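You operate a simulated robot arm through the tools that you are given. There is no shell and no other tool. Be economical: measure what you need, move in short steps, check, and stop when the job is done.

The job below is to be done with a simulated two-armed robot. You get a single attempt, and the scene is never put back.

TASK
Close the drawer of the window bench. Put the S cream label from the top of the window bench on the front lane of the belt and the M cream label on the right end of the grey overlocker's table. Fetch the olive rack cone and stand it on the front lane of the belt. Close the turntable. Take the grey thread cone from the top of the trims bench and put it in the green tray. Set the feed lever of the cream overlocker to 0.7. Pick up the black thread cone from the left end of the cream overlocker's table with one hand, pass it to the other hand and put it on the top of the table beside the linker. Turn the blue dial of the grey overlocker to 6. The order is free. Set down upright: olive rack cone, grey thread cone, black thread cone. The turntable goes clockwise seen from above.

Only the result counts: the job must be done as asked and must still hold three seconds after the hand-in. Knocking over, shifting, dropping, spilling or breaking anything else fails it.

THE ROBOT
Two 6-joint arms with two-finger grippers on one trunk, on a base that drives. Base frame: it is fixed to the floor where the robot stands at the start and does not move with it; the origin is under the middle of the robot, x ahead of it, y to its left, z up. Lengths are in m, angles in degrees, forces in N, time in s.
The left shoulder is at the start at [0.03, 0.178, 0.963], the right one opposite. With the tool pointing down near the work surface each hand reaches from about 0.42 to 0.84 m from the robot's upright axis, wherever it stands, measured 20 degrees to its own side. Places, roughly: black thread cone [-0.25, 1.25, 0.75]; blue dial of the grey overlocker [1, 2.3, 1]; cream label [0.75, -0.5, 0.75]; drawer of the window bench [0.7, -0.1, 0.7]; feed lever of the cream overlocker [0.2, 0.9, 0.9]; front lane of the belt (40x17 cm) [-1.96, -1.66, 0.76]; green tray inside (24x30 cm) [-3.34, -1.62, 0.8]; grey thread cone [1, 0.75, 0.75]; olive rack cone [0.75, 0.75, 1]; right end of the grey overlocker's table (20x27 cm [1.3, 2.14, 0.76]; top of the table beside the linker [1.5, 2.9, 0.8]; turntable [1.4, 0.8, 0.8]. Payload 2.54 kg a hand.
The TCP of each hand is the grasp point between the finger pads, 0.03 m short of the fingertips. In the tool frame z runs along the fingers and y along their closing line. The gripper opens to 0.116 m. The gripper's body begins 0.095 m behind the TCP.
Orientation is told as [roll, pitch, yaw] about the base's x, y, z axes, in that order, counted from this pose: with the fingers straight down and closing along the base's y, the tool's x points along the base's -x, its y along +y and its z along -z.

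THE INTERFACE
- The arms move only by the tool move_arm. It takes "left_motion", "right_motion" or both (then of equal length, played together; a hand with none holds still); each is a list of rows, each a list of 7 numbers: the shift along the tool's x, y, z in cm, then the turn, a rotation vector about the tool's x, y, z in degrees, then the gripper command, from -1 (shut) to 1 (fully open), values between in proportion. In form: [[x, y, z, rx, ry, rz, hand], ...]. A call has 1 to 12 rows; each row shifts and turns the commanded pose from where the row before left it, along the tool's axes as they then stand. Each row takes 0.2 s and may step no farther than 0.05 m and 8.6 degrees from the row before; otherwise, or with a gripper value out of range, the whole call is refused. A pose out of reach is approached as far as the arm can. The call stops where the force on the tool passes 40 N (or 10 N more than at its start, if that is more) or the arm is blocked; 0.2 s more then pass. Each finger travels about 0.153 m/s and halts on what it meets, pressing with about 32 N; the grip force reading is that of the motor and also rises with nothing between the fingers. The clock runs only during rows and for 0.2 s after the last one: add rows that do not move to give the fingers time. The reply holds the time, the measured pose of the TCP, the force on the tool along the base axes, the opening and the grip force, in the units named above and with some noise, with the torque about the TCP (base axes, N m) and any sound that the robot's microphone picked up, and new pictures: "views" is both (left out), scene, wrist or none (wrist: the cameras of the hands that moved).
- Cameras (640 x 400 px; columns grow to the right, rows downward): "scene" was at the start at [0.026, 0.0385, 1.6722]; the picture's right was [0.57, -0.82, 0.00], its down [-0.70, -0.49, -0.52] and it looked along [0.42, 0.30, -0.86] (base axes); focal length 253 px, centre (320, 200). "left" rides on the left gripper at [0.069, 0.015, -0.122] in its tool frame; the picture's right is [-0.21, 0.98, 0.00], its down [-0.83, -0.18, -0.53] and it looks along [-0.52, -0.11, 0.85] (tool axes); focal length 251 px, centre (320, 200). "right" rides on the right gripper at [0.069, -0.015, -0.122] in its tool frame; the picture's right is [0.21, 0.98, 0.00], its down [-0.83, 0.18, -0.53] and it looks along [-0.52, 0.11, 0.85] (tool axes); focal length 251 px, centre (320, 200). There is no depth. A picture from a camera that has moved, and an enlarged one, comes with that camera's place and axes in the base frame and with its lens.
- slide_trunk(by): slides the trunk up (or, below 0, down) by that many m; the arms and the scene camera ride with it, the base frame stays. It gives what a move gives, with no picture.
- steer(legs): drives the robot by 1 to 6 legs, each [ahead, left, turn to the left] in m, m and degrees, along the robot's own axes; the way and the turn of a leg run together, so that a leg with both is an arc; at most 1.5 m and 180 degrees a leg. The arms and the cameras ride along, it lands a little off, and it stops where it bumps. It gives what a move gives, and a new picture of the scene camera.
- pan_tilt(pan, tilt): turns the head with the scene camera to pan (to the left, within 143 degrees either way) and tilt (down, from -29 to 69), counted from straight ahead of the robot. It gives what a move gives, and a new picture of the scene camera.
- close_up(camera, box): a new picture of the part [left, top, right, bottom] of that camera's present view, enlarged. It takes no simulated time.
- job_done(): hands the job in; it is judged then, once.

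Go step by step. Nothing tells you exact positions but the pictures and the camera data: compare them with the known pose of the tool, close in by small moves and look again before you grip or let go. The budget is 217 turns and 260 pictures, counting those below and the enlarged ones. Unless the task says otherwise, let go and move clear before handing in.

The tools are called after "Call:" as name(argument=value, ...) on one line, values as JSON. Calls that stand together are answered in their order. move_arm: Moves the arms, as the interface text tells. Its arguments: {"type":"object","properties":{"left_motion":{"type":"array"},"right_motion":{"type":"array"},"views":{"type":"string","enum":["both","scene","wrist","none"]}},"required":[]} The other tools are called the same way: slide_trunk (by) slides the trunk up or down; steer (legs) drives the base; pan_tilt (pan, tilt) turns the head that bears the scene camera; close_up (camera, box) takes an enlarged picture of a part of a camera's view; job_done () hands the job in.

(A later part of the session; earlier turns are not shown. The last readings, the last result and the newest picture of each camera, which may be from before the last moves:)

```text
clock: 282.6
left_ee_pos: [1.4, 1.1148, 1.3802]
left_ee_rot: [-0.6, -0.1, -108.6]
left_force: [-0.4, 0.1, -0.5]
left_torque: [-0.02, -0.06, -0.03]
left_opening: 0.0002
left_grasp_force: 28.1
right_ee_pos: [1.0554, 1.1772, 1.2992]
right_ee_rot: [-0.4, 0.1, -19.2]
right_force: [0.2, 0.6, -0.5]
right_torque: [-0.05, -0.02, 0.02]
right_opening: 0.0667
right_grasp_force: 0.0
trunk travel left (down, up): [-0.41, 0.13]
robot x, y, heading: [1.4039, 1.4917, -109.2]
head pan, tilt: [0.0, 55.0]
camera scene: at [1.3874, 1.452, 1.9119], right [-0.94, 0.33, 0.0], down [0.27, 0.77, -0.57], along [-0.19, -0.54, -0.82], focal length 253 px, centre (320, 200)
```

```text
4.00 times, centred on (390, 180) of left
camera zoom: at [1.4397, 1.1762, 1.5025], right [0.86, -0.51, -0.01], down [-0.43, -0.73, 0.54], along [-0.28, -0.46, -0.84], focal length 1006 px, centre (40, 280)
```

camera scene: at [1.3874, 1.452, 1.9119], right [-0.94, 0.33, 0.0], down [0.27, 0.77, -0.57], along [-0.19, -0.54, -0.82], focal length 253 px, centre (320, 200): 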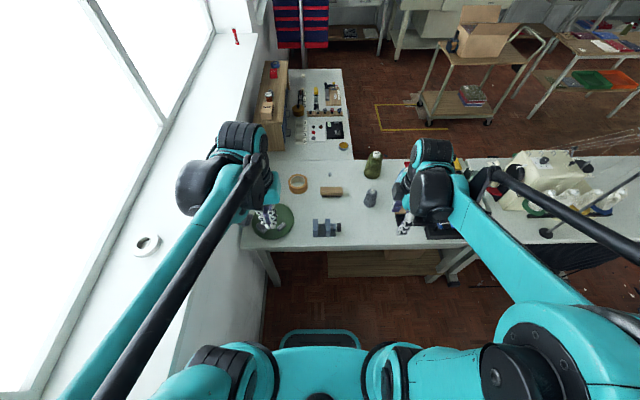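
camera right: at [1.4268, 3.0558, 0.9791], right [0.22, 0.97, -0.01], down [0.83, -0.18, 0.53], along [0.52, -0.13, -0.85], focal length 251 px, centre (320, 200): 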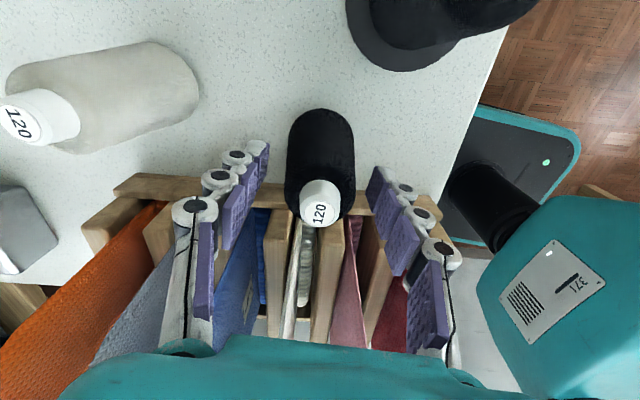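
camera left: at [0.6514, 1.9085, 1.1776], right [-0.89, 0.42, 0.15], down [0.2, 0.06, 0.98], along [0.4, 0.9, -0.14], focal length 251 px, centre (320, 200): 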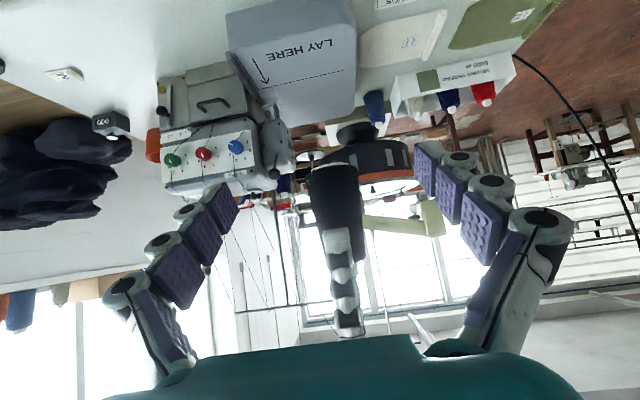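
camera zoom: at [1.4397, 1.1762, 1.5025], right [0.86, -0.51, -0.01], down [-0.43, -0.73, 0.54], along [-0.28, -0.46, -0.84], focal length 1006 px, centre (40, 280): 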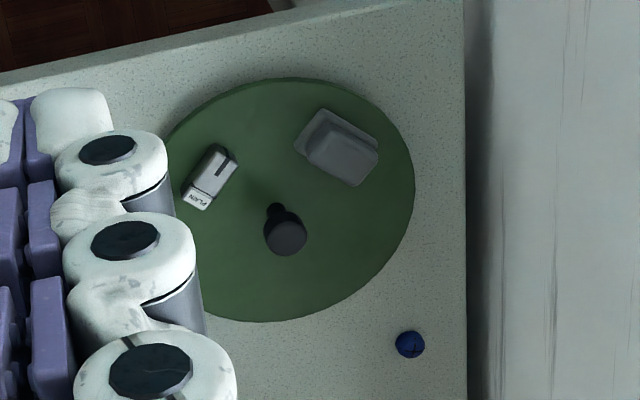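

The turntable is a green disc with a near-central black knob, a grey box and a tag on it. I'll move the hand aside and lower to look closely.

Call:
move_arm(left_motion=[[0, -4.5, 0, 0, 0, 0, -1], [0, -4.5, 0, 0, 0, 0, -1], [-3, -3, 0, 0, 0, 0, -1], [-4, 0, 0, 0, 0, 0, -1]], views="none")

Call:
slide_trunk(by=-0.2)

Call:
close_up(camera="left", box=[300, 80, 620, 280])

Call:
close_up(camera="scene", box=[240, 180, 340, 260])

```text
clock: 283.6
left_ee_pos: [1.2658, 1.0828, 1.3813]
left_ee_rot: [-0.5, 0.0, -108.6]
left_force: [0.5, 0.6, -0.1]
left_torque: [0.05, -0.01, -0.01]
left_opening: 0.0
left_grasp_force: 28.4
right_ee_pos: [1.0539, 1.175, 1.2984]
right_ee_rot: [-0.4, 0.0, -19.3]
right_force: [-1.0, -1.8, -0.7]
right_torque: [0.05, -0.01, -0.01]
right_opening: 0.0665
right_grasp_force: 0.1
trunk travel left (down, up): [-0.41, 0.13]
robot x, y, heading: [1.4029, 1.4914, -109.1]
head pan, tilt: [0.0, 55.0]
```

```text
clock: 285.8
left_ee_pos: [1.266, 1.0855, 1.1814]
left_ee_rot: [-0.5, -0.1, -108.6]
left_force: [-1.0, 0.2, -0.1]
left_torque: [0.01, -0.01, -0.02]
left_opening: 0.0
left_grasp_force: 28.9
right_ee_pos: [1.0542, 1.1777, 1.099]
right_ee_rot: [-0.5, 0.1, -19.2]
right_force: [-0.2, -0.4, 0.7]
right_torque: [0.0, -0.01, -0.01]
right_opening: 0.0667
right_grasp_force: 0.0
trunk travel left (down, up): [-0.21, 0.33]
robot x, y, heading: [1.4009, 1.4917, -109.2]
head pan, tilt: [0.0, 55.0]
```

```text
2.00 times, centred on (460, 180) of left
camera zoom: at [1.305, 1.1464, 1.3034], right [0.86, -0.51, -0.01], down [-0.43, -0.73, 0.54], along [-0.28, -0.46, -0.84], focal length 503 px, centre (40, 240)
```

zoom: 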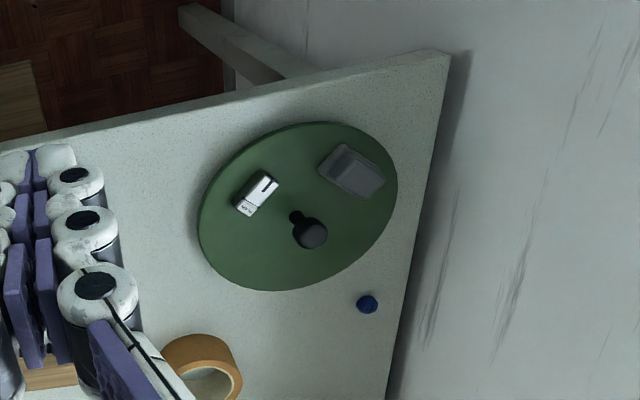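

```text
5.00 times, centred on (290, 220) of scene
camera zoom: at [1.3883, 1.4517, 1.712], right [-0.94, 0.33, 0.0], down [0.27, 0.77, -0.57], along [-0.19, -0.54, -0.82], focal length 1265 px, centre (470, 100)
```

zoom: 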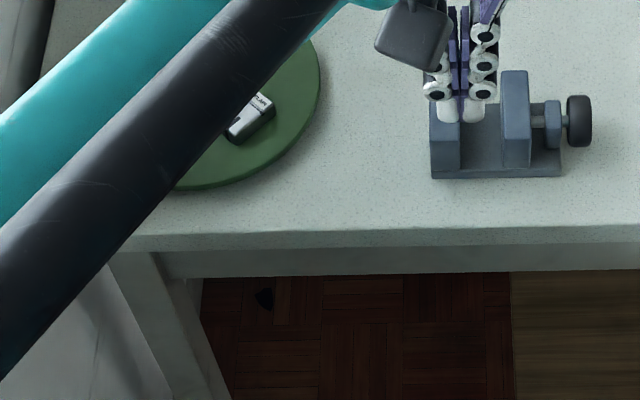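

The knob is central at about (1.404,0.768), top ≈0.87. I'll bring the left hand over it, pre-rolled -75°, to twist clockwise.

Call:
move_arm(left_motion=[[-3.2, 2.9, 0, 0, 0, 0, -1], [-3.2, 2.9, 0, 0, 0, 0, -1], [-3.2, 2.9, 0, 0, 0, 0, -1], [-3.2, 2.9, 0, 0, 0, 0, -1], [-3.2, 2.9, 0, 0, 0, 0, -1], [-3.2, 2.9, 0, 0, 0, 0, -1], [-3.2, 2.9, 0, 0, 0, 0, 0], [-3.3, 2.9, 0, 0, 0, 0, 0.2], [0, 0, 3, 0, 0, -8.4, 0.2], [0, 0, 3, 0, 0, -8.4, 0.2], [0, 0, 3, 0, 0, -8.4, 0.2], [0, 0, 3, 0, 0, -8.4, 0.2]], views="none")

Call:
move_arm(left_motion=[[0, 0, 3, 0, 0, -8.4, 0.2], [0, 0, 3, 0, 0, -8.4, 0.2], [0, 0, 2, 0, 0, -8.4, 0.2], [0, 0, 2, 0, 0, -8.4, 0.2], [0, 0, 0, 0, 0, -8.4, 0.2]], views="wrist")

```text
clock: 288.4
left_ee_pos: [1.402, 0.7664, 1.0598]
left_ee_rot: [-0.4, 0.3, -74.9]
left_force: [-0.5, 0.6, 0.6]
left_torque: [0.04, -0.03, 0.02]
left_opening: 0.0696
left_grasp_force: 0.0
right_ee_pos: [1.0553, 1.177, 1.0999]
right_ee_rot: [-0.4, 0.0, -19.2]
right_force: [-0.1, 0.2, -0.1]
right_torque: [0.03, -0.01, -0.01]
right_opening: 0.0667
right_grasp_force: 0.0
trunk travel left (down, up): [-0.21, 0.33]
robot x, y, heading: [1.4006, 1.4925, -109.2]
head pan, tilt: [0.0, 55.0]
```

```text
clock: 289.6
left_ee_pos: [1.4019, 0.7681, 0.9605]
left_ee_rot: [-0.2, 0.6, -32.7]
left_force: [-0.4, 0.6, 0.4]
left_torque: [-0.01, 0.01, -0.02]
left_opening: 0.0695
left_grasp_force: 0.0
right_ee_pos: [1.0541, 1.1783, 1.0987]
right_ee_rot: [-0.5, 0.0, -19.2]
right_force: [0.0, -0.1, 0.0]
right_torque: [0.01, 0.03, -0.03]
right_opening: 0.0668
right_grasp_force: 0.0
trunk travel left (down, up): [-0.21, 0.33]
robot x, y, heading: [1.4085, 1.4904, -109.1]
head pan, tilt: [0.0, 55.0]
camera left: at [1.3553, 0.8189, 1.0819], right [0.71, 0.7, 0.0], down [0.6, -0.6, 0.53], along [0.37, -0.38, -0.85], focal length 251 px, centre (320, 200)
```

left: 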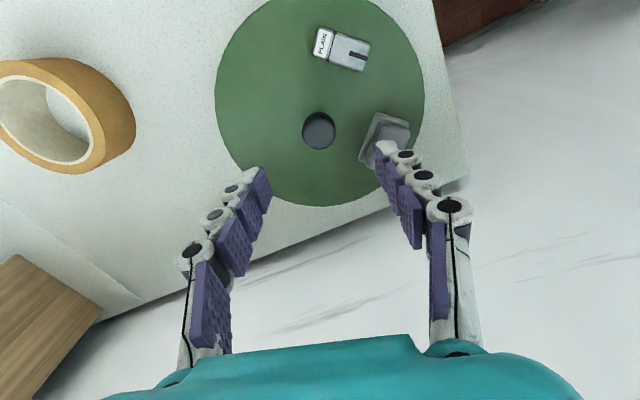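

Knob perfectly centered, but the grey box is in line with one finger. I'll roll back 42°, narrow the opening and descend.

Call:
move_arm(left_motion=[[0, 0, 0, 0, 0, 8.4, -0.1], [0, 0, 0, 0, 0, 8.4, -0.1], [0, 0, 0, 0, 0, 8.4, -0.1], [0, 0, 0, 0, 0, 8.4, -0.1], [0, 0, 0, 0, 0, 8.4, -0.1], [0, 0, 3, 0, 0, 0, -0.1], [0, 0, 3, 0, 0, 0, -0.1], [0, 0, 3, 0, 0, 0, -0.1]], views="wrist")

```text
clock: 291.4
left_ee_pos: [1.4004, 0.7681, 0.8687]
left_ee_rot: [-0.3, 0.3, -75.0]
left_force: [0.0, 0.1, 0.2]
left_torque: [0.02, -0.04, -0.02]
left_opening: 0.052
left_grasp_force: 0.1
right_ee_pos: [1.0547, 1.1783, 1.0996]
right_ee_rot: [-0.4, -0.1, -19.1]
right_force: [0.5, 0.5, -0.3]
right_torque: [0.03, 0.0, 0.04]
right_opening: 0.0667
right_grasp_force: 0.0
trunk travel left (down, up): [-0.21, 0.33]
robot x, y, heading: [1.4013, 1.4927, -109.2]
head pan, tilt: [0.0, 55.0]
camera left: at [1.3998, 0.839, 0.9909], right [1.0, 0.05, -0.01], down [0.04, -0.85, 0.53], along [0.02, -0.53, -0.85], focal length 251 px, centre (320, 200)
```

left: 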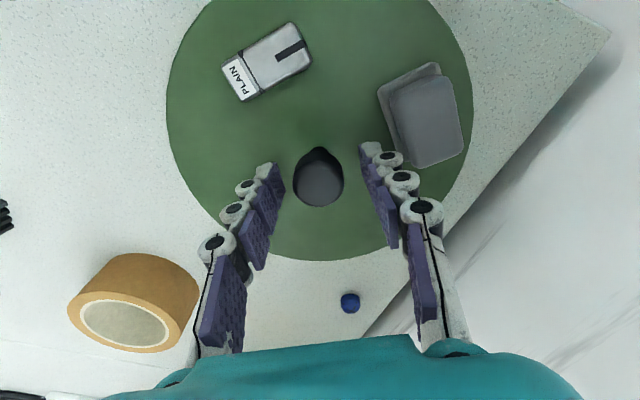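

Call:
move_arm(left_motion=[[0, 0, 0, 0, 0, 0, -1], [0, 0, 0, 0, 0, 0, -1], [0, 0, 0, 0, 0, 6, -1], [0, 0, 0, 0, 0, 8, -1], [0, 0, 0, 0, 0, 8, -1], [0, 0, 0, 0, 0, 8, -1], [0, 0, 0, 0, 0, 8, -1], [0, 0, 0, 0, 0, 8, -1], [0, 0, 0, 0, 0, 8, -1], [0, 0, 0, 0, 0, 8, -1]], views="wrist")

```text
clock: 293.6
left_ee_pos: [1.3992, 0.7694, 0.8702]
left_ee_rot: [-0.4, -0.3, -137.1]
left_force: [-18.7, -0.4, 3.6]
left_torque: [0.47, -0.01, 0.02]
left_opening: 0.0285
left_grasp_force: 45.4
right_ee_pos: [1.0522, 1.1784, 1.0986]
right_ee_rot: [-0.4, 0.0, -19.3]
right_force: [-0.8, 0.0, 0.6]
right_torque: [-0.01, -0.01, -0.02]
right_opening: 0.0669
right_grasp_force: 0.0
trunk travel left (down, up): [-0.21, 0.33]
robot x, y, heading: [1.4023, 1.4934, -109.2]
head pan, tilt: [0.0, 55.0]
camera left: at [1.4624, 0.8052, 0.9912], right [0.51, -0.86, -0.01], down [-0.72, -0.43, 0.54], along [-0.47, -0.27, -0.84], focal length 251 px, centre (320, 200)
```

left: 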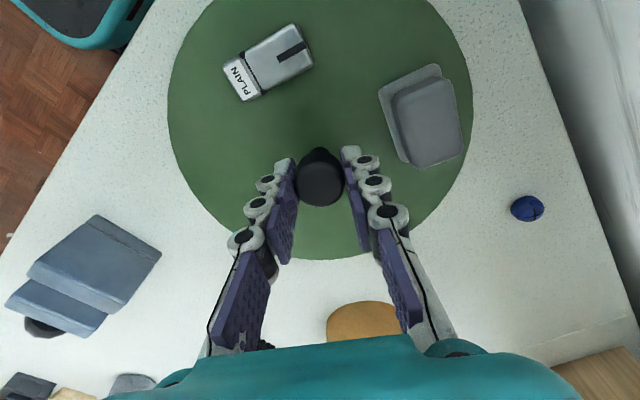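

The disc turns freely with the knob. Continuing clockwise until it stops.

Call:
move_arm(left_motion=[[-0.07, -0.07, 0, 0, 0, 8, -1], [0, 0, 0, 0, 0, 8, -1], [0, 0, 0, 0, 0, 8, -1], [0, 0, 0, 0, 0, 8, -1], [0, 0, 0, 0, 0, 8, -1], [0, 0, 0, 0, 0, 8, -1], [0, 0, 0, 0, 0, 8, -1]], views="wrist")

```text
clock: 295.2
left_ee_pos: [1.3982, 0.7708, 0.87]
left_ee_rot: [0.0, -0.5, 166.9]
left_force: [-17.0, 27.3, -17.8]
left_torque: [0.28, -0.24, 0.02]
left_opening: 0.0284
left_grasp_force: 44.6
right_ee_pos: [1.0531, 1.178, 1.0998]
right_ee_rot: [-0.5, -0.1, -19.2]
right_force: [0.1, -0.1, -0.5]
right_torque: [-0.01, -0.01, 0.04]
right_opening: 0.0669
right_grasp_force: 0.1
trunk travel left (down, up): [-0.21, 0.33]
robot x, y, heading: [1.4026, 1.4908, -109.2]
head pan, tilt: [0.0, 55.0]
camera left: at [1.4651, 0.7394, 0.9912], right [-0.43, -0.9, 0.0], down [-0.76, 0.36, 0.54], along [-0.49, 0.23, -0.84], focal length 251 px, centre (320, 200)
```

left: 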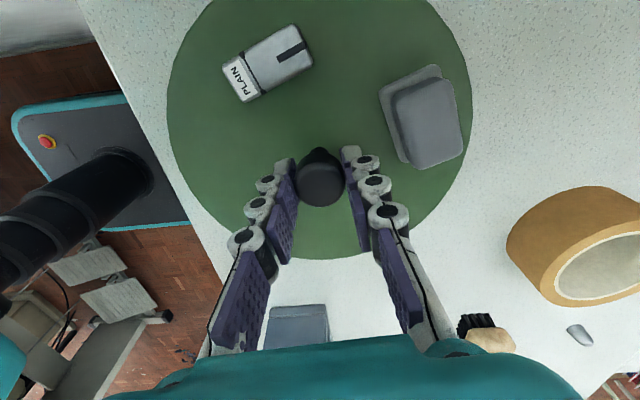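

118° so far with no stop. I'll release, lift, roll back 100° and re-grip.

Call:
move_arm(left_motion=[[0, 0, 0, 0, 0, 0, -0.1], [0, 0, 0, 0, 0, 0, -0.1], [0, 0, -4, 0, 0, 0, -0.1], [0, 0, 0, 0, 0, -8.4, -0.1], [0, 0, 0, 0, 0, -8.4, -0.1], [0, 0, 0, 0, 0, -8.4, -0.1], [0, 0, 0, 0, 0, -8.4, -0.1], [0, 0, 0, 0, 0, -8.4, -0.1], [0, 0, 0, 0, 0, -8.4, -0.1], [0, 0, 0, 0, 0, -8.4, -0.1], [0, 0, 0, 0, 0, -8.4, -0.1], [0, 0, 0, 0, 0, -8.4, -0.1]], views="none")

Call:
move_arm(left_motion=[[0, 0, 0, 0, 0, -8.4, -0.1], [0, 0, 0, 0, 0, -8.4, -0.1], [0, 0, 0, 0, 0, -8.4, -0.1], [0, 0, 0, 0, 0, 0, -0.1]], views="wrist")

```text
clock: 297.8
left_ee_pos: [1.4004, 0.7685, 0.9092]
left_ee_rot: [-0.5, -0.2, -117.3]
left_force: [-0.2, 0.4, -0.5]
left_torque: [-0.02, 0.02, -0.02]
left_opening: 0.0521
left_grasp_force: 0.1
right_ee_pos: [1.0552, 1.1776, 1.0989]
right_ee_rot: [-0.5, 0.0, -19.1]
right_force: [-0.1, 0.2, 0.2]
right_torque: [-0.01, -0.01, 0.02]
right_opening: 0.0666
right_grasp_force: 0.1
trunk travel left (down, up): [-0.21, 0.33]
robot x, y, heading: [1.4003, 1.4935, -109.3]
head pan, tilt: [0.0, 55.0]
```

```text
clock: 298.8
left_ee_pos: [1.4007, 0.7683, 0.9097]
left_ee_rot: [-0.5, 0.0, -92.2]
left_force: [0.1, 0.1, -0.5]
left_torque: [0.0, 0.03, -0.02]
left_opening: 0.0522
left_grasp_force: 0.0
right_ee_pos: [1.0543, 1.1765, 1.0995]
right_ee_rot: [-0.6, -0.1, -19.2]
right_force: [0.5, 0.5, -0.2]
right_torque: [0.01, 0.01, 0.02]
right_opening: 0.0668
right_grasp_force: 0.1
trunk travel left (down, up): [-0.21, 0.33]
robot x, y, heading: [1.4012, 1.4931, -109.1]
head pan, tilt: [0.0, 55.0]
camera left: at [1.4209, 0.837, 1.0318], right [0.97, -0.25, -0.01], down [-0.21, -0.82, 0.53], along [-0.14, -0.52, -0.85], focal length 251 px, centre (320, 200)
```

left: 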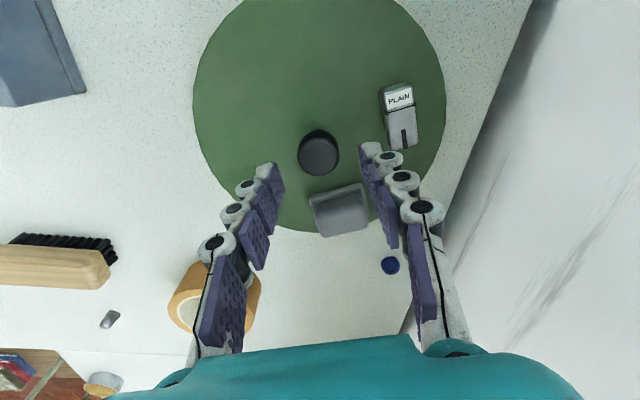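

Call:
move_arm(left_motion=[[0, 0, 4, 0, 0, 0, -0.1], [0, 0, 0, 0, 0, 0, -1], [0, 0, 0, 0, 0, 0, -1], [0, 0, 0, 0, 0, 8, -1], [0, 0, 0, 0, 0, 8, -1], [0, 0, 0, 0, 0, 8, -1], [0, 0, 0, 0, 0, 8, -1], [0, 0, 0, 0, 0, 8, -1], [0, 0, 0, 0, 0, 8, -1], [0, 0, 0, 0, 0, 8, -1], [0, 0, 0, 0, 0, 8, -1], [0, 0, 0, 0, 0, 8, -1]], views="wrist")

```text
clock: 301.4
left_ee_pos: [1.397, 0.7686, 0.869]
left_ee_rot: [-0.3, -0.3, -164.3]
left_force: [-27.9, -2.5, -4.8]
left_torque: [0.08, -0.02, 0.02]
left_opening: 0.0284
left_grasp_force: 44.8
right_ee_pos: [1.0513, 1.1771, 1.0986]
right_ee_rot: [-0.4, -0.1, -19.2]
right_force: [0.3, 0.8, 1.0]
right_torque: [0.03, -0.03, -0.01]
right_opening: 0.0667
right_grasp_force: 0.0
trunk travel left (down, up): [-0.21, 0.33]
robot x, y, heading: [1.4032, 1.492, -109.4]
head pan, tilt: [0.0, 55.0]
camera left: at [1.4704, 0.7731, 0.9902], right [0.06, -1.0, 0.0], down [-0.84, -0.05, 0.54], along [-0.54, -0.03, -0.84], focal length 251 px, centre (320, 200)
```

left: 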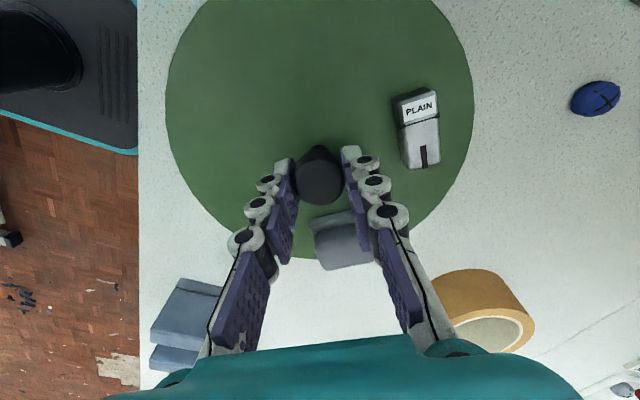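

190° with no stop yet; continuing.

Call:
move_arm(left_motion=[[-0.15, -0.03, 0, 0, 0, 8, -1], [0, 0, 0, 0, 0, 8, -1], [0, 0, 0, 0, 0, 8, -1], [0, 0, 0, 0, 0, 8, -1], [0, 0, 0, 0, 0, 8, -1], [0, 0, 0, 0, 0, 8, -1]], views="none")

```text
clock: 302.5
left_ee_pos: [1.3964, 0.7708, 0.8676]
left_ee_rot: [-0.1, -0.6, 162.8]
left_force: [-5.7, 1.9, -5.4]
left_torque: [-0.16, -0.4, 0.0]
left_opening: 0.0281
left_grasp_force: 45.2
right_ee_pos: [1.0536, 1.1772, 1.0998]
right_ee_rot: [-0.5, 0.0, -19.2]
right_force: [0.2, 0.2, 0.0]
right_torque: [0.02, 0.01, 0.01]
right_opening: 0.0667
right_grasp_force: 0.1
trunk travel left (down, up): [-0.21, 0.33]
robot x, y, heading: [1.4027, 1.4914, -109.0]
head pan, tilt: [0.0, 55.0]
stopped in row 5 (left hand): the force on the tool passed its limit at 41 N (the readings are from after the stop); the commanded pose is now the measured one
```

Call:
move_arm(left_motion=[[0, 0, 0, 0, 0, 0, -0.1], [0, 0, 0, 0, 0, 0, -0.1], [0, 0, -4, 0, 0, 0, -0.1], [0, 0, 0, 0, 0, -8.5, -0.1], [0, 0, 0, 0, 0, -8.5, -0.1], [0, 0, 0, 0, 0, -8.5, -0.1], [0, 0, 0, 0, 0, -8.5, -0.1], [0, 0, 0, 0, 0, -8.5, -0.1], [0, 0, 0, 0, 0, -8.5, -0.1], [0, 0, 0, 0, 0, -8.5, -0.1], [0, 0, 0, 0, 0, -8.5, -0.1], [0, 0, 0, 0, 0, -8.5, -0.1]], views="none")

Call:
move_arm(left_motion=[[0, 0, 0, 0, 0, -8.5, -0.1], [0, 0, 0, 0, 0, -8.5, -0.1], [0, 0, 0, 0, 0, -8.5, -0.1], [0, 0, 0, 0, 0, -8.5, -0.1], [0, 0, 0, 0, 0, -8.5, -0.1], [0, 0, 0, 0, 0, -8.5, -0.1]], views="wrist")

```text
clock: 305.1
left_ee_pos: [1.3988, 0.7696, 0.909]
left_ee_rot: [-0.5, 0.0, -120.5]
left_force: [-0.1, -1.0, -0.3]
left_torque: [0.0, 0.0, -0.03]
left_opening: 0.0522
left_grasp_force: 0.0
right_ee_pos: [1.0546, 1.1777, 1.0994]
right_ee_rot: [-0.6, 0.0, -19.2]
right_force: [0.0, 0.1, 0.4]
right_torque: [-0.03, 0.06, 0.0]
right_opening: 0.0667
right_grasp_force: 0.0
trunk travel left (down, up): [-0.21, 0.33]
robot x, y, heading: [1.4018, 1.4934, -109.2]
head pan, tilt: [0.0, 55.0]
```

```text
clock: 306.5
left_ee_pos: [1.3999, 0.7698, 0.9097]
left_ee_rot: [-0.4, 0.6, -69.4]
left_force: [-0.4, 0.4, -0.1]
left_torque: [0.0, -0.03, -0.02]
left_opening: 0.052
left_grasp_force: 0.0
right_ee_pos: [1.0544, 1.1773, 1.1]
right_ee_rot: [-0.6, -0.1, -19.2]
right_force: [0.2, -0.1, -0.2]
right_torque: [-0.01, 0.03, -0.01]
right_opening: 0.0665
right_grasp_force: 0.0
trunk travel left (down, up): [-0.21, 0.33]
robot x, y, heading: [1.4031, 1.4946, -109.1]
head pan, tilt: [0.0, 55.0]
camera left: at [1.3924, 0.8399, 1.0317], right [0.99, 0.14, -0.01], down [0.13, -0.84, 0.53], along [0.07, -0.52, -0.85], focal length 251 px, centre (320, 200)
```

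left: 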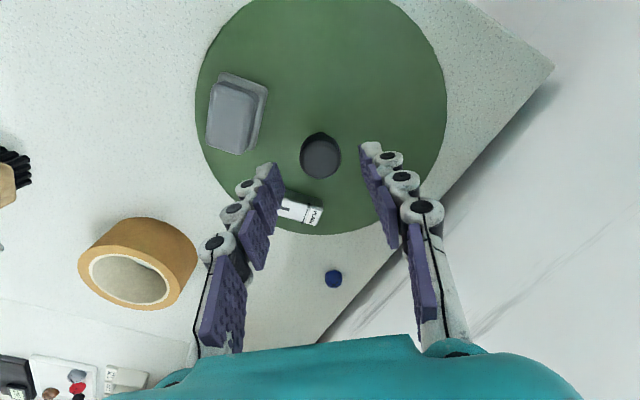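

235° turned so far and no end-stop. I'll re-grip at an angle clear of box and tag, and continue.

Call:
move_arm(left_motion=[[0, 0, 0, 0, 0, -8.5, -0.1], [0, 0, 0, 0, 0, -8.5, -0.1], [0, 0, 0, 0, 0, -8, -0.1], [0, 0, 4, 0, 0, 0, -0.1], [0, 0, 0, 0, 0, 0, -1], [0, 0, 0, 0, 0, 0, -1], [0, 0, 0, 0, 0, 8, -1], [0, 0, 0, 0, 0, 8, -1], [0, 0, 0, 0, 0, 8, -1], [0, 0, 0, 0, 0, 8, -1], [0, 0, 0, 0, 0, 8, -1], [0, 0, 0, 0, 0, 8, -1]], views="none")

Call:
move_arm(left_motion=[[0, 0, 0, 0, 0, 8, -1], [0, 0, 0, 0, 0, 8, -1], [0, 0, 0, 0, 0, 8, -1], [0, 0, 0, 0, 0, 8, -1], [0, 0, 0, 0, 0, 8, -1], [0, 0, 0, 0, 0, 8, -1]], views="wrist")

```text
clock: 309.1
left_ee_pos: [1.3984, 0.7699, 0.8671]
left_ee_rot: [-0.6, 0.4, -92.7]
left_force: [8.8, 21.7, -31.1]
left_torque: [0.45, 0.02, 0.0]
left_opening: 0.0284
left_grasp_force: 45.1
right_ee_pos: [1.0544, 1.1781, 1.0989]
right_ee_rot: [-0.5, 0.1, -19.2]
right_force: [0.3, -0.4, -0.2]
right_torque: [0.01, -0.02, 0.01]
right_opening: 0.067
right_grasp_force: 0.1
trunk travel left (down, up): [-0.21, 0.33]
robot x, y, heading: [1.4028, 1.4931, -109.3]
head pan, tilt: [0.0, 55.0]
```

```text
clock: 310.5
left_ee_pos: [1.3971, 0.7684, 0.8698]
left_ee_rot: [-0.6, -0.4, -140.8]
left_force: [-0.6, -5.1, -1.0]
left_torque: [-0.15, 0.19, 0.5]
left_opening: 0.0284
left_grasp_force: 44.8
right_ee_pos: [1.0538, 1.177, 1.0992]
right_ee_rot: [-0.5, 0.0, -19.2]
right_force: [0.1, 0.1, -0.1]
right_torque: [0.01, 0.01, 0.0]
right_opening: 0.0666
right_grasp_force: 0.0
trunk travel left (down, up): [-0.21, 0.33]
robot x, y, heading: [1.4008, 1.494, -109.1]
head pan, tilt: [0.0, 55.0]
camera left: at [1.4643, 0.8006, 0.9911], right [0.45, -0.89, -0.01], down [-0.75, -0.38, 0.54], along [-0.49, -0.24, -0.84], focal length 251 px, centre (320, 200)
```

left: 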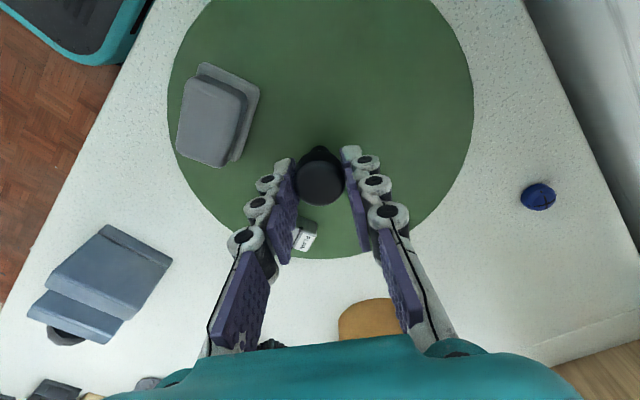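

Torque about the axis has risen to 0.5 N·m and the disc lags the hand: looks like the stop. One more small turn to confirm.

Call:
move_arm(left_motion=[[0, 0, 0, 0, 0, 8, -1], [0, 0, 0, 0, 0, 8, -1], [0, 0, 0, 0, 0, 0, -1]], views="wrist")

```text
clock: 311.3
left_ee_pos: [1.3998, 0.7702, 0.8699]
left_ee_rot: [-0.4, -0.4, -156.7]
left_force: [6.4, -10.6, 13.3]
left_torque: [-0.06, -0.28, 0.1]
left_opening: 0.0283
left_grasp_force: 45.4
right_ee_pos: [1.0556, 1.1777, 1.0995]
right_ee_rot: [-0.5, 0.0, -19.3]
right_force: [0.7, 0.5, -0.4]
right_torque: [0.02, 0.01, 0.0]
right_opening: 0.0666
right_grasp_force: 0.1
trunk travel left (down, up): [-0.21, 0.33]
robot x, y, heading: [1.4027, 1.4936, -109.2]
head pan, tilt: [0.0, 55.0]
camera left: at [1.4722, 0.7833, 0.9908], right [0.19, -0.98, -0.01], down [-0.83, -0.16, 0.54], along [-0.53, -0.1, -0.84], focal length 251 px, centre (320, 200)
```

left: 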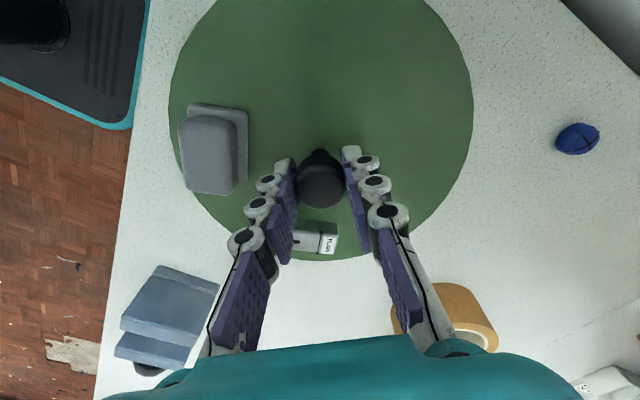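

The disc no longer moves with the hand: it's at its stop, closed. Release and lift; next, position for the grey cone with the right hand.

Call:
move_arm(left_motion=[[0, 0, 0, 0, 0, 0, -0.1], [0, 0, 0, 0, 0, 0, -0.1], [0, 0, -4.5, 0, 0, 0, -0.1], [0, 0, -4.5, 0, 0, -8, -0.1], [0, 0, -4.5, 0, 0, -8, -0.1], [0, 0, -4.5, 0, 0, -8, -0.5], [0, 0, -4.5, 0, 0, -8, -1], [0, 0, 0, 0, 0, -8, -1], [0, 0, 0, 0, 0, -8, -1]], views="none")

Call:
steer(legs=[[0.1, -0.1, 0]])

Call:
close_up(camera="right", box=[0, 0, 640, 400])

```text
clock: 313.3
left_ee_pos: [1.4024, 0.7694, 1.0945]
left_ee_rot: [-0.6, 0.1, -108.5]
left_force: [-0.1, -0.5, -0.3]
left_torque: [0.0, 0.0, -0.03]
left_opening: 0.0
left_grasp_force: 28.4
right_ee_pos: [1.0546, 1.1787, 1.0993]
right_ee_rot: [-0.4, 0.0, -19.1]
right_force: [0.6, 1.5, 0.4]
right_torque: [-0.04, 0.03, -0.01]
right_opening: 0.0664
right_grasp_force: 0.1
trunk travel left (down, up): [-0.21, 0.33]
robot x, y, heading: [1.4019, 1.4933, -109.1]
head pan, tilt: [0.0, 55.0]
```

```text
clock: 314.6
left_ee_pos: [1.2723, 0.7068, 1.0956]
left_ee_rot: [-0.6, 0.2, -108.7]
left_force: [0.5, -0.2, 0.2]
left_torque: [0.03, -0.07, 0.01]
left_opening: 0.0001
left_grasp_force: 28.8
right_ee_pos: [0.9259, 1.1171, 1.0983]
right_ee_rot: [-0.6, -0.1, -19.2]
right_force: [-1.1, -0.2, -0.6]
right_torque: [0.05, -0.03, 0.03]
right_opening: 0.0667
right_grasp_force: 0.0
trunk travel left (down, up): [-0.21, 0.33]
robot x, y, heading: [1.2731, 1.4325, -109.4]
head pan, tilt: [0.0, 55.0]
camera scene: at [1.2592, 1.3896, 1.7118], right [-0.94, 0.33, 0.0], down [0.27, 0.77, -0.57], along [-0.19, -0.54, -0.82], focal length 253 px, centre (320, 200)
```

scene: 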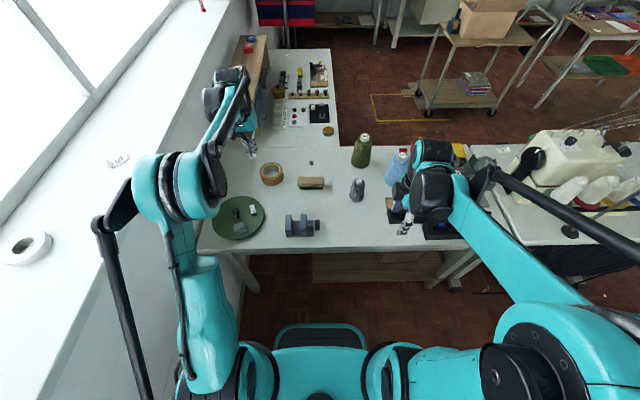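

```text
1.00 times, centred on (320, 200) of right (not enlarged: the box is as wide or as high as the picture)
camera zoom: at [0.8562, 1.128, 1.222], right [0.12, 0.99, -0.01], down [0.84, -0.1, 0.53], along [0.53, -0.07, -0.85], focal length 251 px, centre (320, 200)
```

zoom: 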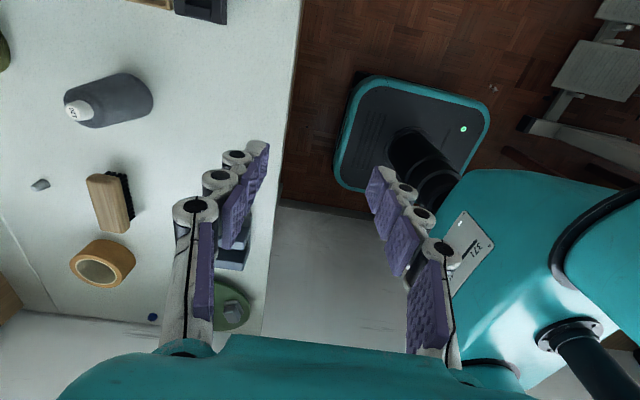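

Call:
move_arm(right_motion=[[-0.93, -4, 0, 0, 0, 0, 0.55], [-0.93, -4, 0, 0, 0, 0, 0.55], [-0.93, -4, 0, 0, 0, 0, 0.55], [-0.93, -4, 0, 0, 0, 0, 0.55], [-0.93, -4, 0, 0, 0, 0, 0.55], [-0.93, -4, 0, 0, 0, 0, 0.55], [-0.93, -4, 0, 0, 0, 0, 0.55], [0, 0, 4, 0, 0, 0, 0.55], [0, 0, 4, 0, 0, 0, 0.55], [0, 0, 4, 0, 0, 0, 0.55]], views="wrist")

```text
clock: 316.8
left_ee_pos: [1.2727, 0.7068, 1.0953]
left_ee_rot: [-0.7, 0.2, -108.7]
left_force: [0.0, -0.6, -0.4]
left_torque: [0.03, 0.0, 0.0]
left_opening: 0.0
left_grasp_force: 28.9
right_ee_pos: [0.8956, 0.8289, 0.9813]
right_ee_rot: [-0.5, 0.0, -19.4]
right_force: [-0.8, -0.1, 0.2]
right_torque: [0.0, -0.01, 0.02]
right_opening: 0.0898
right_grasp_force: 0.0
trunk travel left (down, up): [-0.21, 0.33]
robot x, y, heading: [1.2744, 1.4313, -109.0]
head pan, tilt: [0.0, 55.0]
camera right: at [0.8263, 0.8409, 1.1052], right [0.12, 0.99, -0.01], down [0.84, -0.1, 0.53], along [0.53, -0.07, -0.85], focal length 251 px, centre (320, 200)
```

right: 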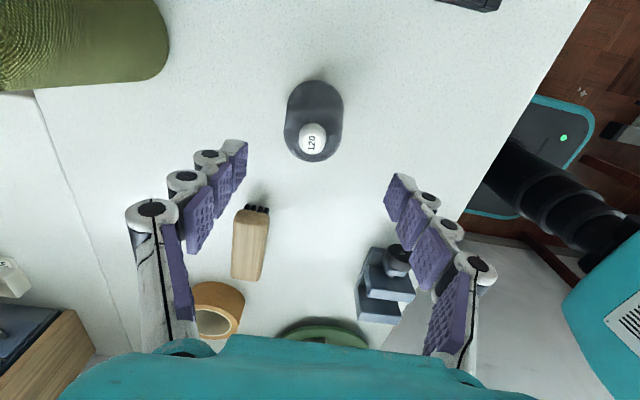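

Call:
move_arm(right_motion=[[0.4, -0.3, 3.7, 0, 0, 0, 0.55], [0, 0, 3.7, 0, 0, 0, 0.55], [0, 0, 3.6, 0, 0, 0, 0.55], [0, 0, 0, 0, 0, 0, -1], [0, 0, 0, 0, 0, 0, -1], [0, 0, 0, 0, 0, 0, -1], [0, 0, -4, 0, 0, 0, -1], [0, 0, -4, 0, 0, 0, -1], [0, 0, -4, 0, 0, 0, -1]], views="wrist")

```text
clock: 318.8
left_ee_pos: [1.2737, 0.7085, 1.0958]
left_ee_rot: [-0.7, 0.2, -108.7]
left_force: [-0.4, 0.7, 0.1]
left_torque: [-0.01, 0.01, 0.0]
left_opening: 0.0
left_grasp_force: 28.5
right_ee_pos: [0.8902, 0.8296, 0.9921]
right_ee_rot: [-0.4, 0.0, -19.2]
right_force: [-0.4, 0.7, -1.1]
right_torque: [-0.01, 0.03, -0.02]
right_opening: 0.0562
right_grasp_force: 32.0
trunk travel left (down, up): [-0.21, 0.33]
robot x, y, heading: [1.2703, 1.4321, -109.0]
head pan, tilt: [0.0, 55.0]
camera right: at [0.8206, 0.8406, 1.1159], right [0.12, 0.99, -0.01], down [0.84, -0.1, 0.53], along [0.53, -0.07, -0.85], focal length 251 px, centre (320, 200)
```

right: 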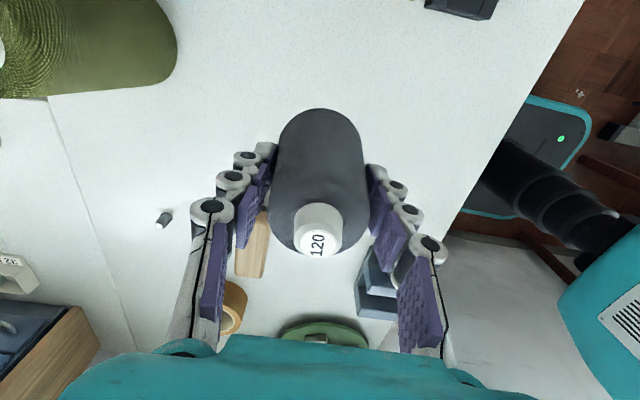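

Grey cone held in the right hand. I'll tuck both arms, and drive back west, around the cream table, to the front side.

Call:
move_arm(right_motion=[[0, 0, -4.5, 0, 0, 0, -1], [0, 0, -4.5, 0, 0, 0, -1], [0, 4.5, 0, 0, 0, 0, -1], [0, 4.5, 0, 0, 0, 0, -1], [0, 4.5, 0, 0, 0, 0, -1], [0, 4.5, 0, 0, 0, 0, -1], [0, 4.5, 0, 0, 0, 0, -1], [0, 3, 0, 0, 0, 0, -1]], left_motion=[[0, 0, -4.5, 0, 0, 0, -1], [0, 0, -4.5, 0, 0, 0, -1], [4.5, 0, 0, 0, 0, 0, -1], [4.5, 0, 0, 0, 0, 0, -1], [4.5, 0, 0, 0, 0, 0, -1], [4.5, -2, 0, 0, 0, 0, -1], [4.5, -2, 0, 0, 0, 0, -1], [4, 0, 0, 0, 0, 0, -1]], views="none")

Call:
slide_trunk(by=0.15)

Call:
steer(legs=[[-0.15, 0, 0], [0, -1.2, 0], [0, -1.2, 0.6], [1.0, 0, 0], [1.05, 0, 0]])

```text
clock: 320.6
left_ee_pos: [1.3203, 0.9758, 1.1849]
left_ee_rot: [-0.5, 0.0, -108.6]
left_force: [0.5, -0.2, 1.2]
left_torque: [-0.04, 0.03, -0.01]
left_opening: 0.0
left_grasp_force: 28.6
right_ee_pos: [0.9743, 1.0747, 1.0808]
right_ee_rot: [-0.6, 0.1, -19.3]
right_force: [-0.1, 0.4, -1.2]
right_torque: [-0.08, 0.03, 0.0]
right_opening: 0.0561
right_grasp_force: 32.5
trunk travel left (down, up): [-0.21, 0.33]
robot x, y, heading: [1.277, 1.4329, -108.9]
head pan, tilt: [0.0, 55.0]
```

```text
clock: 322.4
left_ee_pos: [1.3192, 0.9734, 1.3347]
left_ee_rot: [-0.6, 0.1, -108.7]
left_force: [-0.6, -0.6, -0.3]
left_torque: [0.02, 0.01, -0.02]
left_opening: 0.0002
left_grasp_force: 28.8
right_ee_pos: [0.9739, 1.0709, 1.2285]
right_ee_rot: [-0.4, -0.1, -19.3]
right_force: [-0.4, -0.3, -1.7]
right_torque: [-0.03, -0.02, 0.0]
right_opening: 0.0555
right_grasp_force: 31.7
trunk travel left (down, up): [-0.36, 0.18]
robot x, y, heading: [1.2736, 1.4289, -109.1]
head pan, tilt: [0.0, 55.0]
```

```text
clock: 345.0
left_ee_pos: [-1.5759, -0.0253, 1.335]
left_ee_rot: [-0.7, 0.2, -107.7]
left_force: [0.4, -0.2, -1.2]
left_torque: [0.01, 0.02, 0.0]
left_opening: 0.0001
left_grasp_force: 28.9
right_ee_pos: [-1.9243, 0.0675, 1.229]
right_ee_rot: [-0.6, 0.0, -18.2]
right_force: [-0.1, -0.8, -1.9]
right_torque: [-0.01, -0.01, 0.02]
right_opening: 0.0555
right_grasp_force: 32.2
trunk travel left (down, up): [-0.36, 0.18]
robot x, y, heading: [-1.6264, 0.4298, -108.4]
head pan, tilt: [0.0, 55.0]
camera scene: at [-1.6419, 0.3911, 1.8618], right [-0.95, 0.31, 0.0], down [0.26, 0.78, -0.57], along [-0.18, -0.54, -0.82], focal length 253 px, centre (320, 200)
```

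scene: 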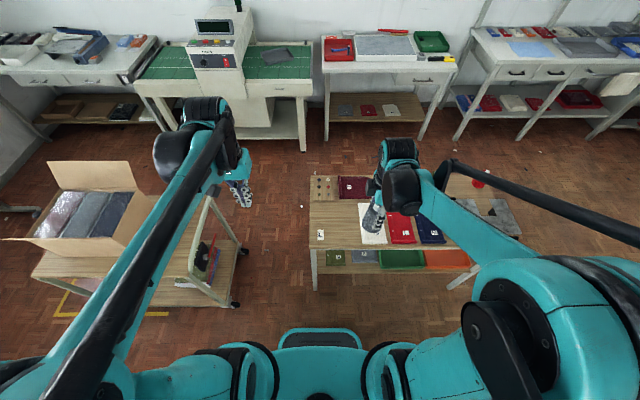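

The green tray is on the table by the wall, past a cart. Since I'm already this side, I'll deliver the grey cone now; checking the way to the right of the cart.

Call:
pan_tilt(pan=-50, tilt=35)

```text
clock: 346.2
left_ee_pos: [-1.5763, -0.0247, 1.3354]
left_ee_rot: [-0.7, 0.0, -107.6]
left_force: [-0.1, 0.5, -0.3]
left_torque: [0.0, -0.03, 0.0]
left_opening: 0.0
left_grasp_force: 28.9
right_ee_pos: [-1.9233, 0.0664, 1.2274]
right_ee_rot: [-0.5, 0.0, -18.2]
right_force: [-0.9, 0.3, -1.0]
right_torque: [0.02, 0.02, -0.03]
right_opening: 0.0553
right_grasp_force: 31.9
trunk travel left (down, up): [-0.36, 0.18]
robot x, y, heading: [-1.6277, 0.4304, -108.5]
head pan, tilt: [-50.0, 35.0]
camera scene: at [-1.7011, 0.4268, 1.8901], right [-0.37, 0.93, 0.0], down [0.53, 0.21, -0.82], along [-0.76, -0.3, -0.57], focal length 253 px, centre (320, 200)
```

scene: 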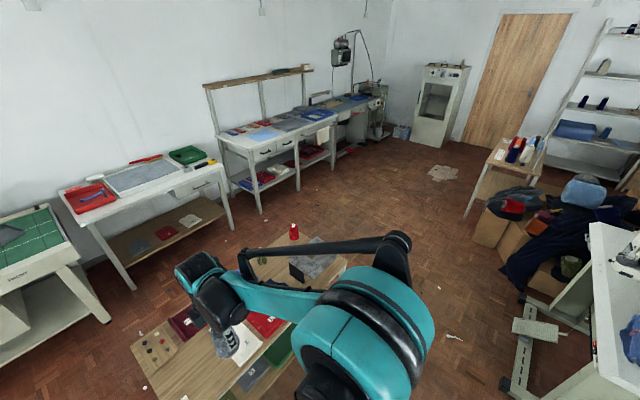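

Clear corridor west of the cart. Driving round to stand in front of the tray table.

Call:
steer(legs=[[0, -1.45, 0], [1.0, 0, 0], [0.7, 0, 0], [0, 0.62, 0]])

Call:
pan_tilt(pan=0, tilt=50)

```text
clock: 364.8
left_ee_pos: [-2.857, -1.3935, 1.335]
left_ee_rot: [-0.6, 0.1, -106.0]
left_force: [0.8, 0.3, 0.0]
left_torque: [-0.02, 0.0, -0.02]
left_opening: 0.0
left_grasp_force: 28.3
right_ee_pos: [-3.2069, -1.3111, 1.2297]
right_ee_rot: [-0.5, 0.0, -16.6]
right_force: [0.5, 0.4, -1.4]
right_torque: [0.01, 0.02, 0.02]
right_opening: 0.0548
right_grasp_force: 32.2
trunk travel left (down, up): [-0.36, 0.18]
robot x, y, heading: [-2.9234, -0.9393, -106.3]
head pan, tilt: [-50.0, 35.0]
camera scene: at [-2.9955, -0.9443, 1.8901], right [-0.4, 0.92, 0.0], down [0.53, 0.23, -0.82], along [-0.75, -0.33, -0.57], focal length 253 px, centre (320, 200)
```

scene: 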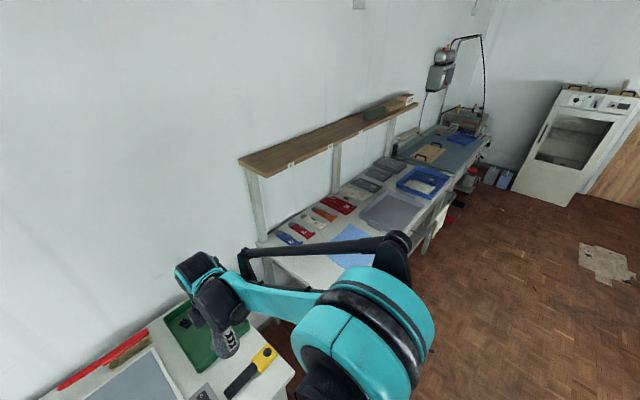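

```text
clock: 366.0
left_ee_pos: [-2.8566, -1.3926, 1.3349]
left_ee_rot: [-0.6, 0.2, -106.0]
left_force: [0.0, 1.1, -0.2]
left_torque: [-0.01, 0.01, 0.02]
left_opening: 0.0002
left_grasp_force: 28.5
right_ee_pos: [-3.207, -1.3101, 1.2282]
right_ee_rot: [-0.4, 0.0, -16.5]
right_force: [-0.5, -0.4, -2.6]
right_torque: [0.0, -0.01, -0.03]
right_opening: 0.0548
right_grasp_force: 31.9
trunk travel left (down, up): [-0.36, 0.18]
robot x, y, heading: [-2.9233, -0.9398, -106.6]
head pan, tilt: [0.0, 50.0]
camera scene: at [-2.9368, -0.9831, 1.8684], right [-0.96, 0.29, 0.0], down [0.22, 0.73, -0.64], along [-0.18, -0.62, -0.77], focal length 253 px, centre (320, 200)
```

scene: 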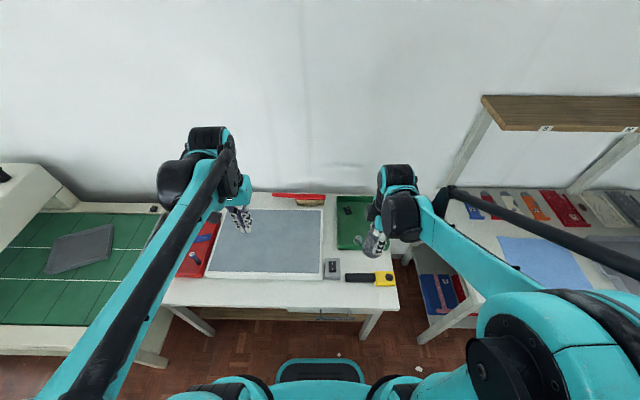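

The belt is to the left and the green tray straight ahead-right. I'll lower the trunk and bring the grey cone over the tray.

Call:
slide_trunk(by=-0.15)

Call:
move_arm(right_motion=[[0.8, -4, 0, 0, 0, 0, -1], [0.8, -4, 0, 0, 0, 0, -1], [0.8, -4, 0, 0, 0, 0, -1], [0.8, -4, 0, 0, 0, 0, -1], [0.8, -4, 0, 0, 0, 0, -1], [0.8, -4, 0, 0, 0, 0, -1], [0.8, -4, 0, 0, 0, 0, -1], [0.8, -4, 0, 0, 0, 0, -1], [0, 0, 4, 0, 0, 0, -1]], views="wrist")

Call:
close_up(camera="scene", box=[310, 170, 430, 290])

```text
clock: 367.7
left_ee_pos: [-2.857, -1.3929, 1.1843]
left_ee_rot: [-0.6, 0.1, -106.0]
left_force: [-0.1, -0.2, -0.4]
left_torque: [0.0, 0.03, -0.01]
left_opening: 0.0
left_grasp_force: 28.7
right_ee_pos: [-3.2063, -1.311, 1.0787]
right_ee_rot: [-0.5, -0.1, -16.6]
right_force: [-0.3, 0.3, -0.7]
right_torque: [-0.02, 0.0, -0.02]
right_opening: 0.0548
right_grasp_force: 32.0
trunk travel left (down, up): [-0.21, 0.33]
robot x, y, heading: [-2.9229, -0.9336, -106.6]
head pan, tilt: [0.0, 50.0]
```

```text
clock: 369.7
left_ee_pos: [-2.8577, -1.3925, 1.1852]
left_ee_rot: [-0.6, 0.2, -105.9]
left_force: [0.0, 1.0, -0.9]
left_torque: [-0.05, -0.02, 0.0]
left_opening: 0.0002
left_grasp_force: 28.9
right_ee_pos: [-3.3588, -1.5972, 1.041]
right_ee_rot: [-0.5, -0.1, -16.6]
right_force: [-0.6, 0.1, -1.9]
right_torque: [-0.01, 0.01, 0.03]
right_opening: 0.055
right_grasp_force: 31.9
trunk travel left (down, up): [-0.21, 0.33]
robot x, y, heading: [-2.9243, -0.9374, -106.7]
head pan, tilt: [0.0, 50.0]
camera right: at [-3.4293, -1.5888, 1.1646], right [0.07, 1.0, -0.01], down [0.84, -0.06, 0.53], along [0.53, -0.05, -0.85], focal length 251 px, centre (320, 200)
```

right: 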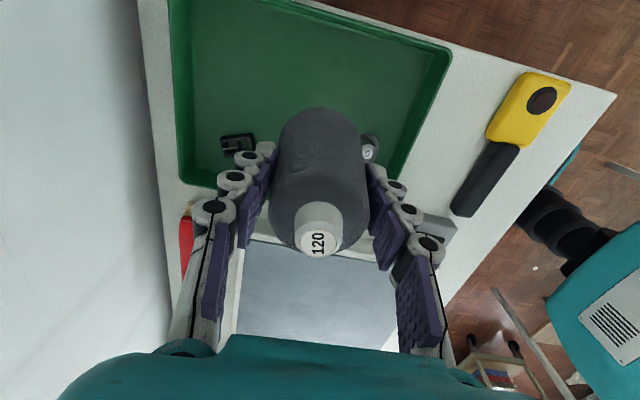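

```text
3.33 times, centred on (370, 230) of scene
camera zoom: at [-2.9369, -0.9829, 1.7184], right [-0.96, 0.29, 0.0], down [0.22, 0.73, -0.64], along [-0.18, -0.62, -0.77], focal length 843 px, centre (153, 100)
```

zoom: 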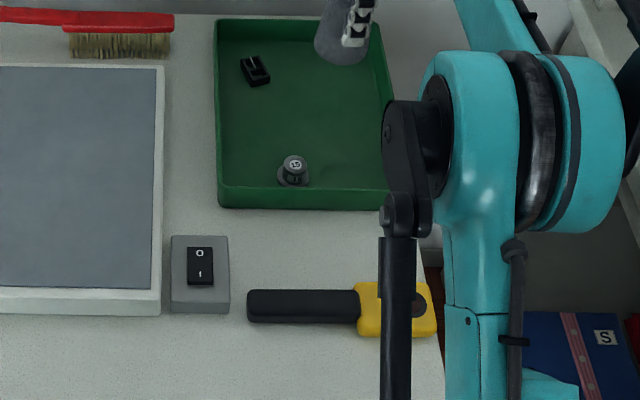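

Landing point is clear of the clip and small spool in the tray. Descending.

Call:
move_arm(right_motion=[[0, 0, 4, 0, 0, 0, -1], [0, 0, 4, 0, 0, 0, -1], [0, 0, 4, 0, 0, 0, -1], [0, 0, 2, 0, 0, 0, -1], [0, 0, 1, 0, 0, 0, -1], [0, 0, 0.5, 0, 0, 0, -1], [0, 0, 0.3, 0, 0, 0, -1], [0, 0, 0.3, 0, 0, 0, -1]], views="none")

```text
clock: 371.5
left_ee_pos: [-2.8578, -1.3929, 1.1835]
left_ee_rot: [-0.7, 0.2, -106.0]
left_force: [0.3, 0.9, -0.7]
left_torque: [0.02, 0.02, 0.0]
left_opening: 0.0
left_grasp_force: 28.8
right_ee_pos: [-3.3609, -1.6004, 0.8812]
right_ee_rot: [-0.6, 0.0, -16.6]
right_force: [-0.7, 1.1, -1.6]
right_torque: [-0.01, -0.01, -0.03]
right_opening: 0.0549
right_grasp_force: 31.8
trunk travel left (down, up): [-0.21, 0.33]
robot x, y, heading: [-2.9234, -0.937, -106.6]
head pan, tilt: [0.0, 50.0]
```

Call:
move_arm(right_motion=[[0, 0, 0.25, 0, 0, 0, -1], [0, 0, 0.25, 0, 0, 0, -1], [0, 0, 0.25, 0, 0, 0, -1], [0, 0, 0.25, 0, 0, 0, -1], [0, 0, 0.25, 0, 0, 0, -1], [0, 0, 0.25, 0, 0, 0, -1]], views="none")

```text
clock: 372.4
left_ee_pos: [-2.8559, -1.3914, 1.1857]
left_ee_rot: [-0.5, 0.0, -106.0]
left_force: [-0.1, 1.0, -0.3]
left_torque: [0.01, 0.02, 0.0]
left_opening: 0.0
left_grasp_force: 28.9
right_ee_pos: [-3.3601, -1.5997, 0.8768]
right_ee_rot: [-0.8, 0.1, -16.6]
right_force: [2.5, 1.3, 19.1]
right_torque: [0.39, -0.37, 0.01]
right_opening: 0.0549
right_grasp_force: 31.8
trunk travel left (down, up): [-0.21, 0.33]
robot x, y, heading: [-2.9225, -0.9384, -106.8]
head pan, tilt: [0.0, 50.0]
stopped in row 4 (right hand): the force on the tool passed its limit at 45 N (the readings are from after the stop); the commanded pose is now the measured one
```

Touchdown. Ease off, open, lift, and check.

Call:
move_arm(right_motion=[[0, 0, -0.1, 0, 0, 0, -1], [0, 0, 0, 0, 0, 0, 0], [0, 0, 0, 0, 0, 0, 0.2], [0, 0, 0, 0, 0, 0, 0.4], [0, 0, 0, 0, 0, 0, 0.4], [0, 0, -3, 0, 0, 0, 0.4], [0, 0, -4, 0, 0, 0, 0.4], [0, 0, -4.5, 0, 0, 0, 0.4], [0, 0, -4.5, 0, 0, 0, 0.4], [0, 0, -4.5, 0, 0, 0, 0.4]], views="wrist")

```text
clock: 374.6
left_ee_pos: [-2.8563, -1.3913, 1.1862]
left_ee_rot: [-0.5, 0.0, -106.0]
left_force: [-0.1, 0.0, 1.0]
left_torque: [0.01, 0.05, 0.0]
left_opening: 0.0
left_grasp_force: 28.8
right_ee_pos: [-3.3589, -1.5968, 1.0814]
right_ee_rot: [-0.8, -0.1, -16.6]
right_force: [0.5, -0.3, 0.2]
right_torque: [0.0, 0.02, 0.0]
right_opening: 0.0813
right_grasp_force: 0.1
trunk travel left (down, up): [-0.21, 0.33]
robot x, y, heading: [-2.9259, -0.941, -106.4]
head pan, tilt: [0.0, 50.0]
camera right: at [-3.4288, -1.5878, 1.204], right [0.07, 1.0, -0.01], down [0.85, -0.06, 0.53], along [0.53, -0.05, -0.85], focal length 251 px, centre (320, 200)
```

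right: 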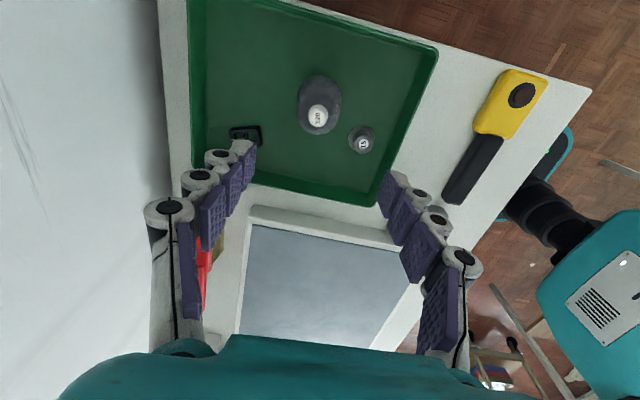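

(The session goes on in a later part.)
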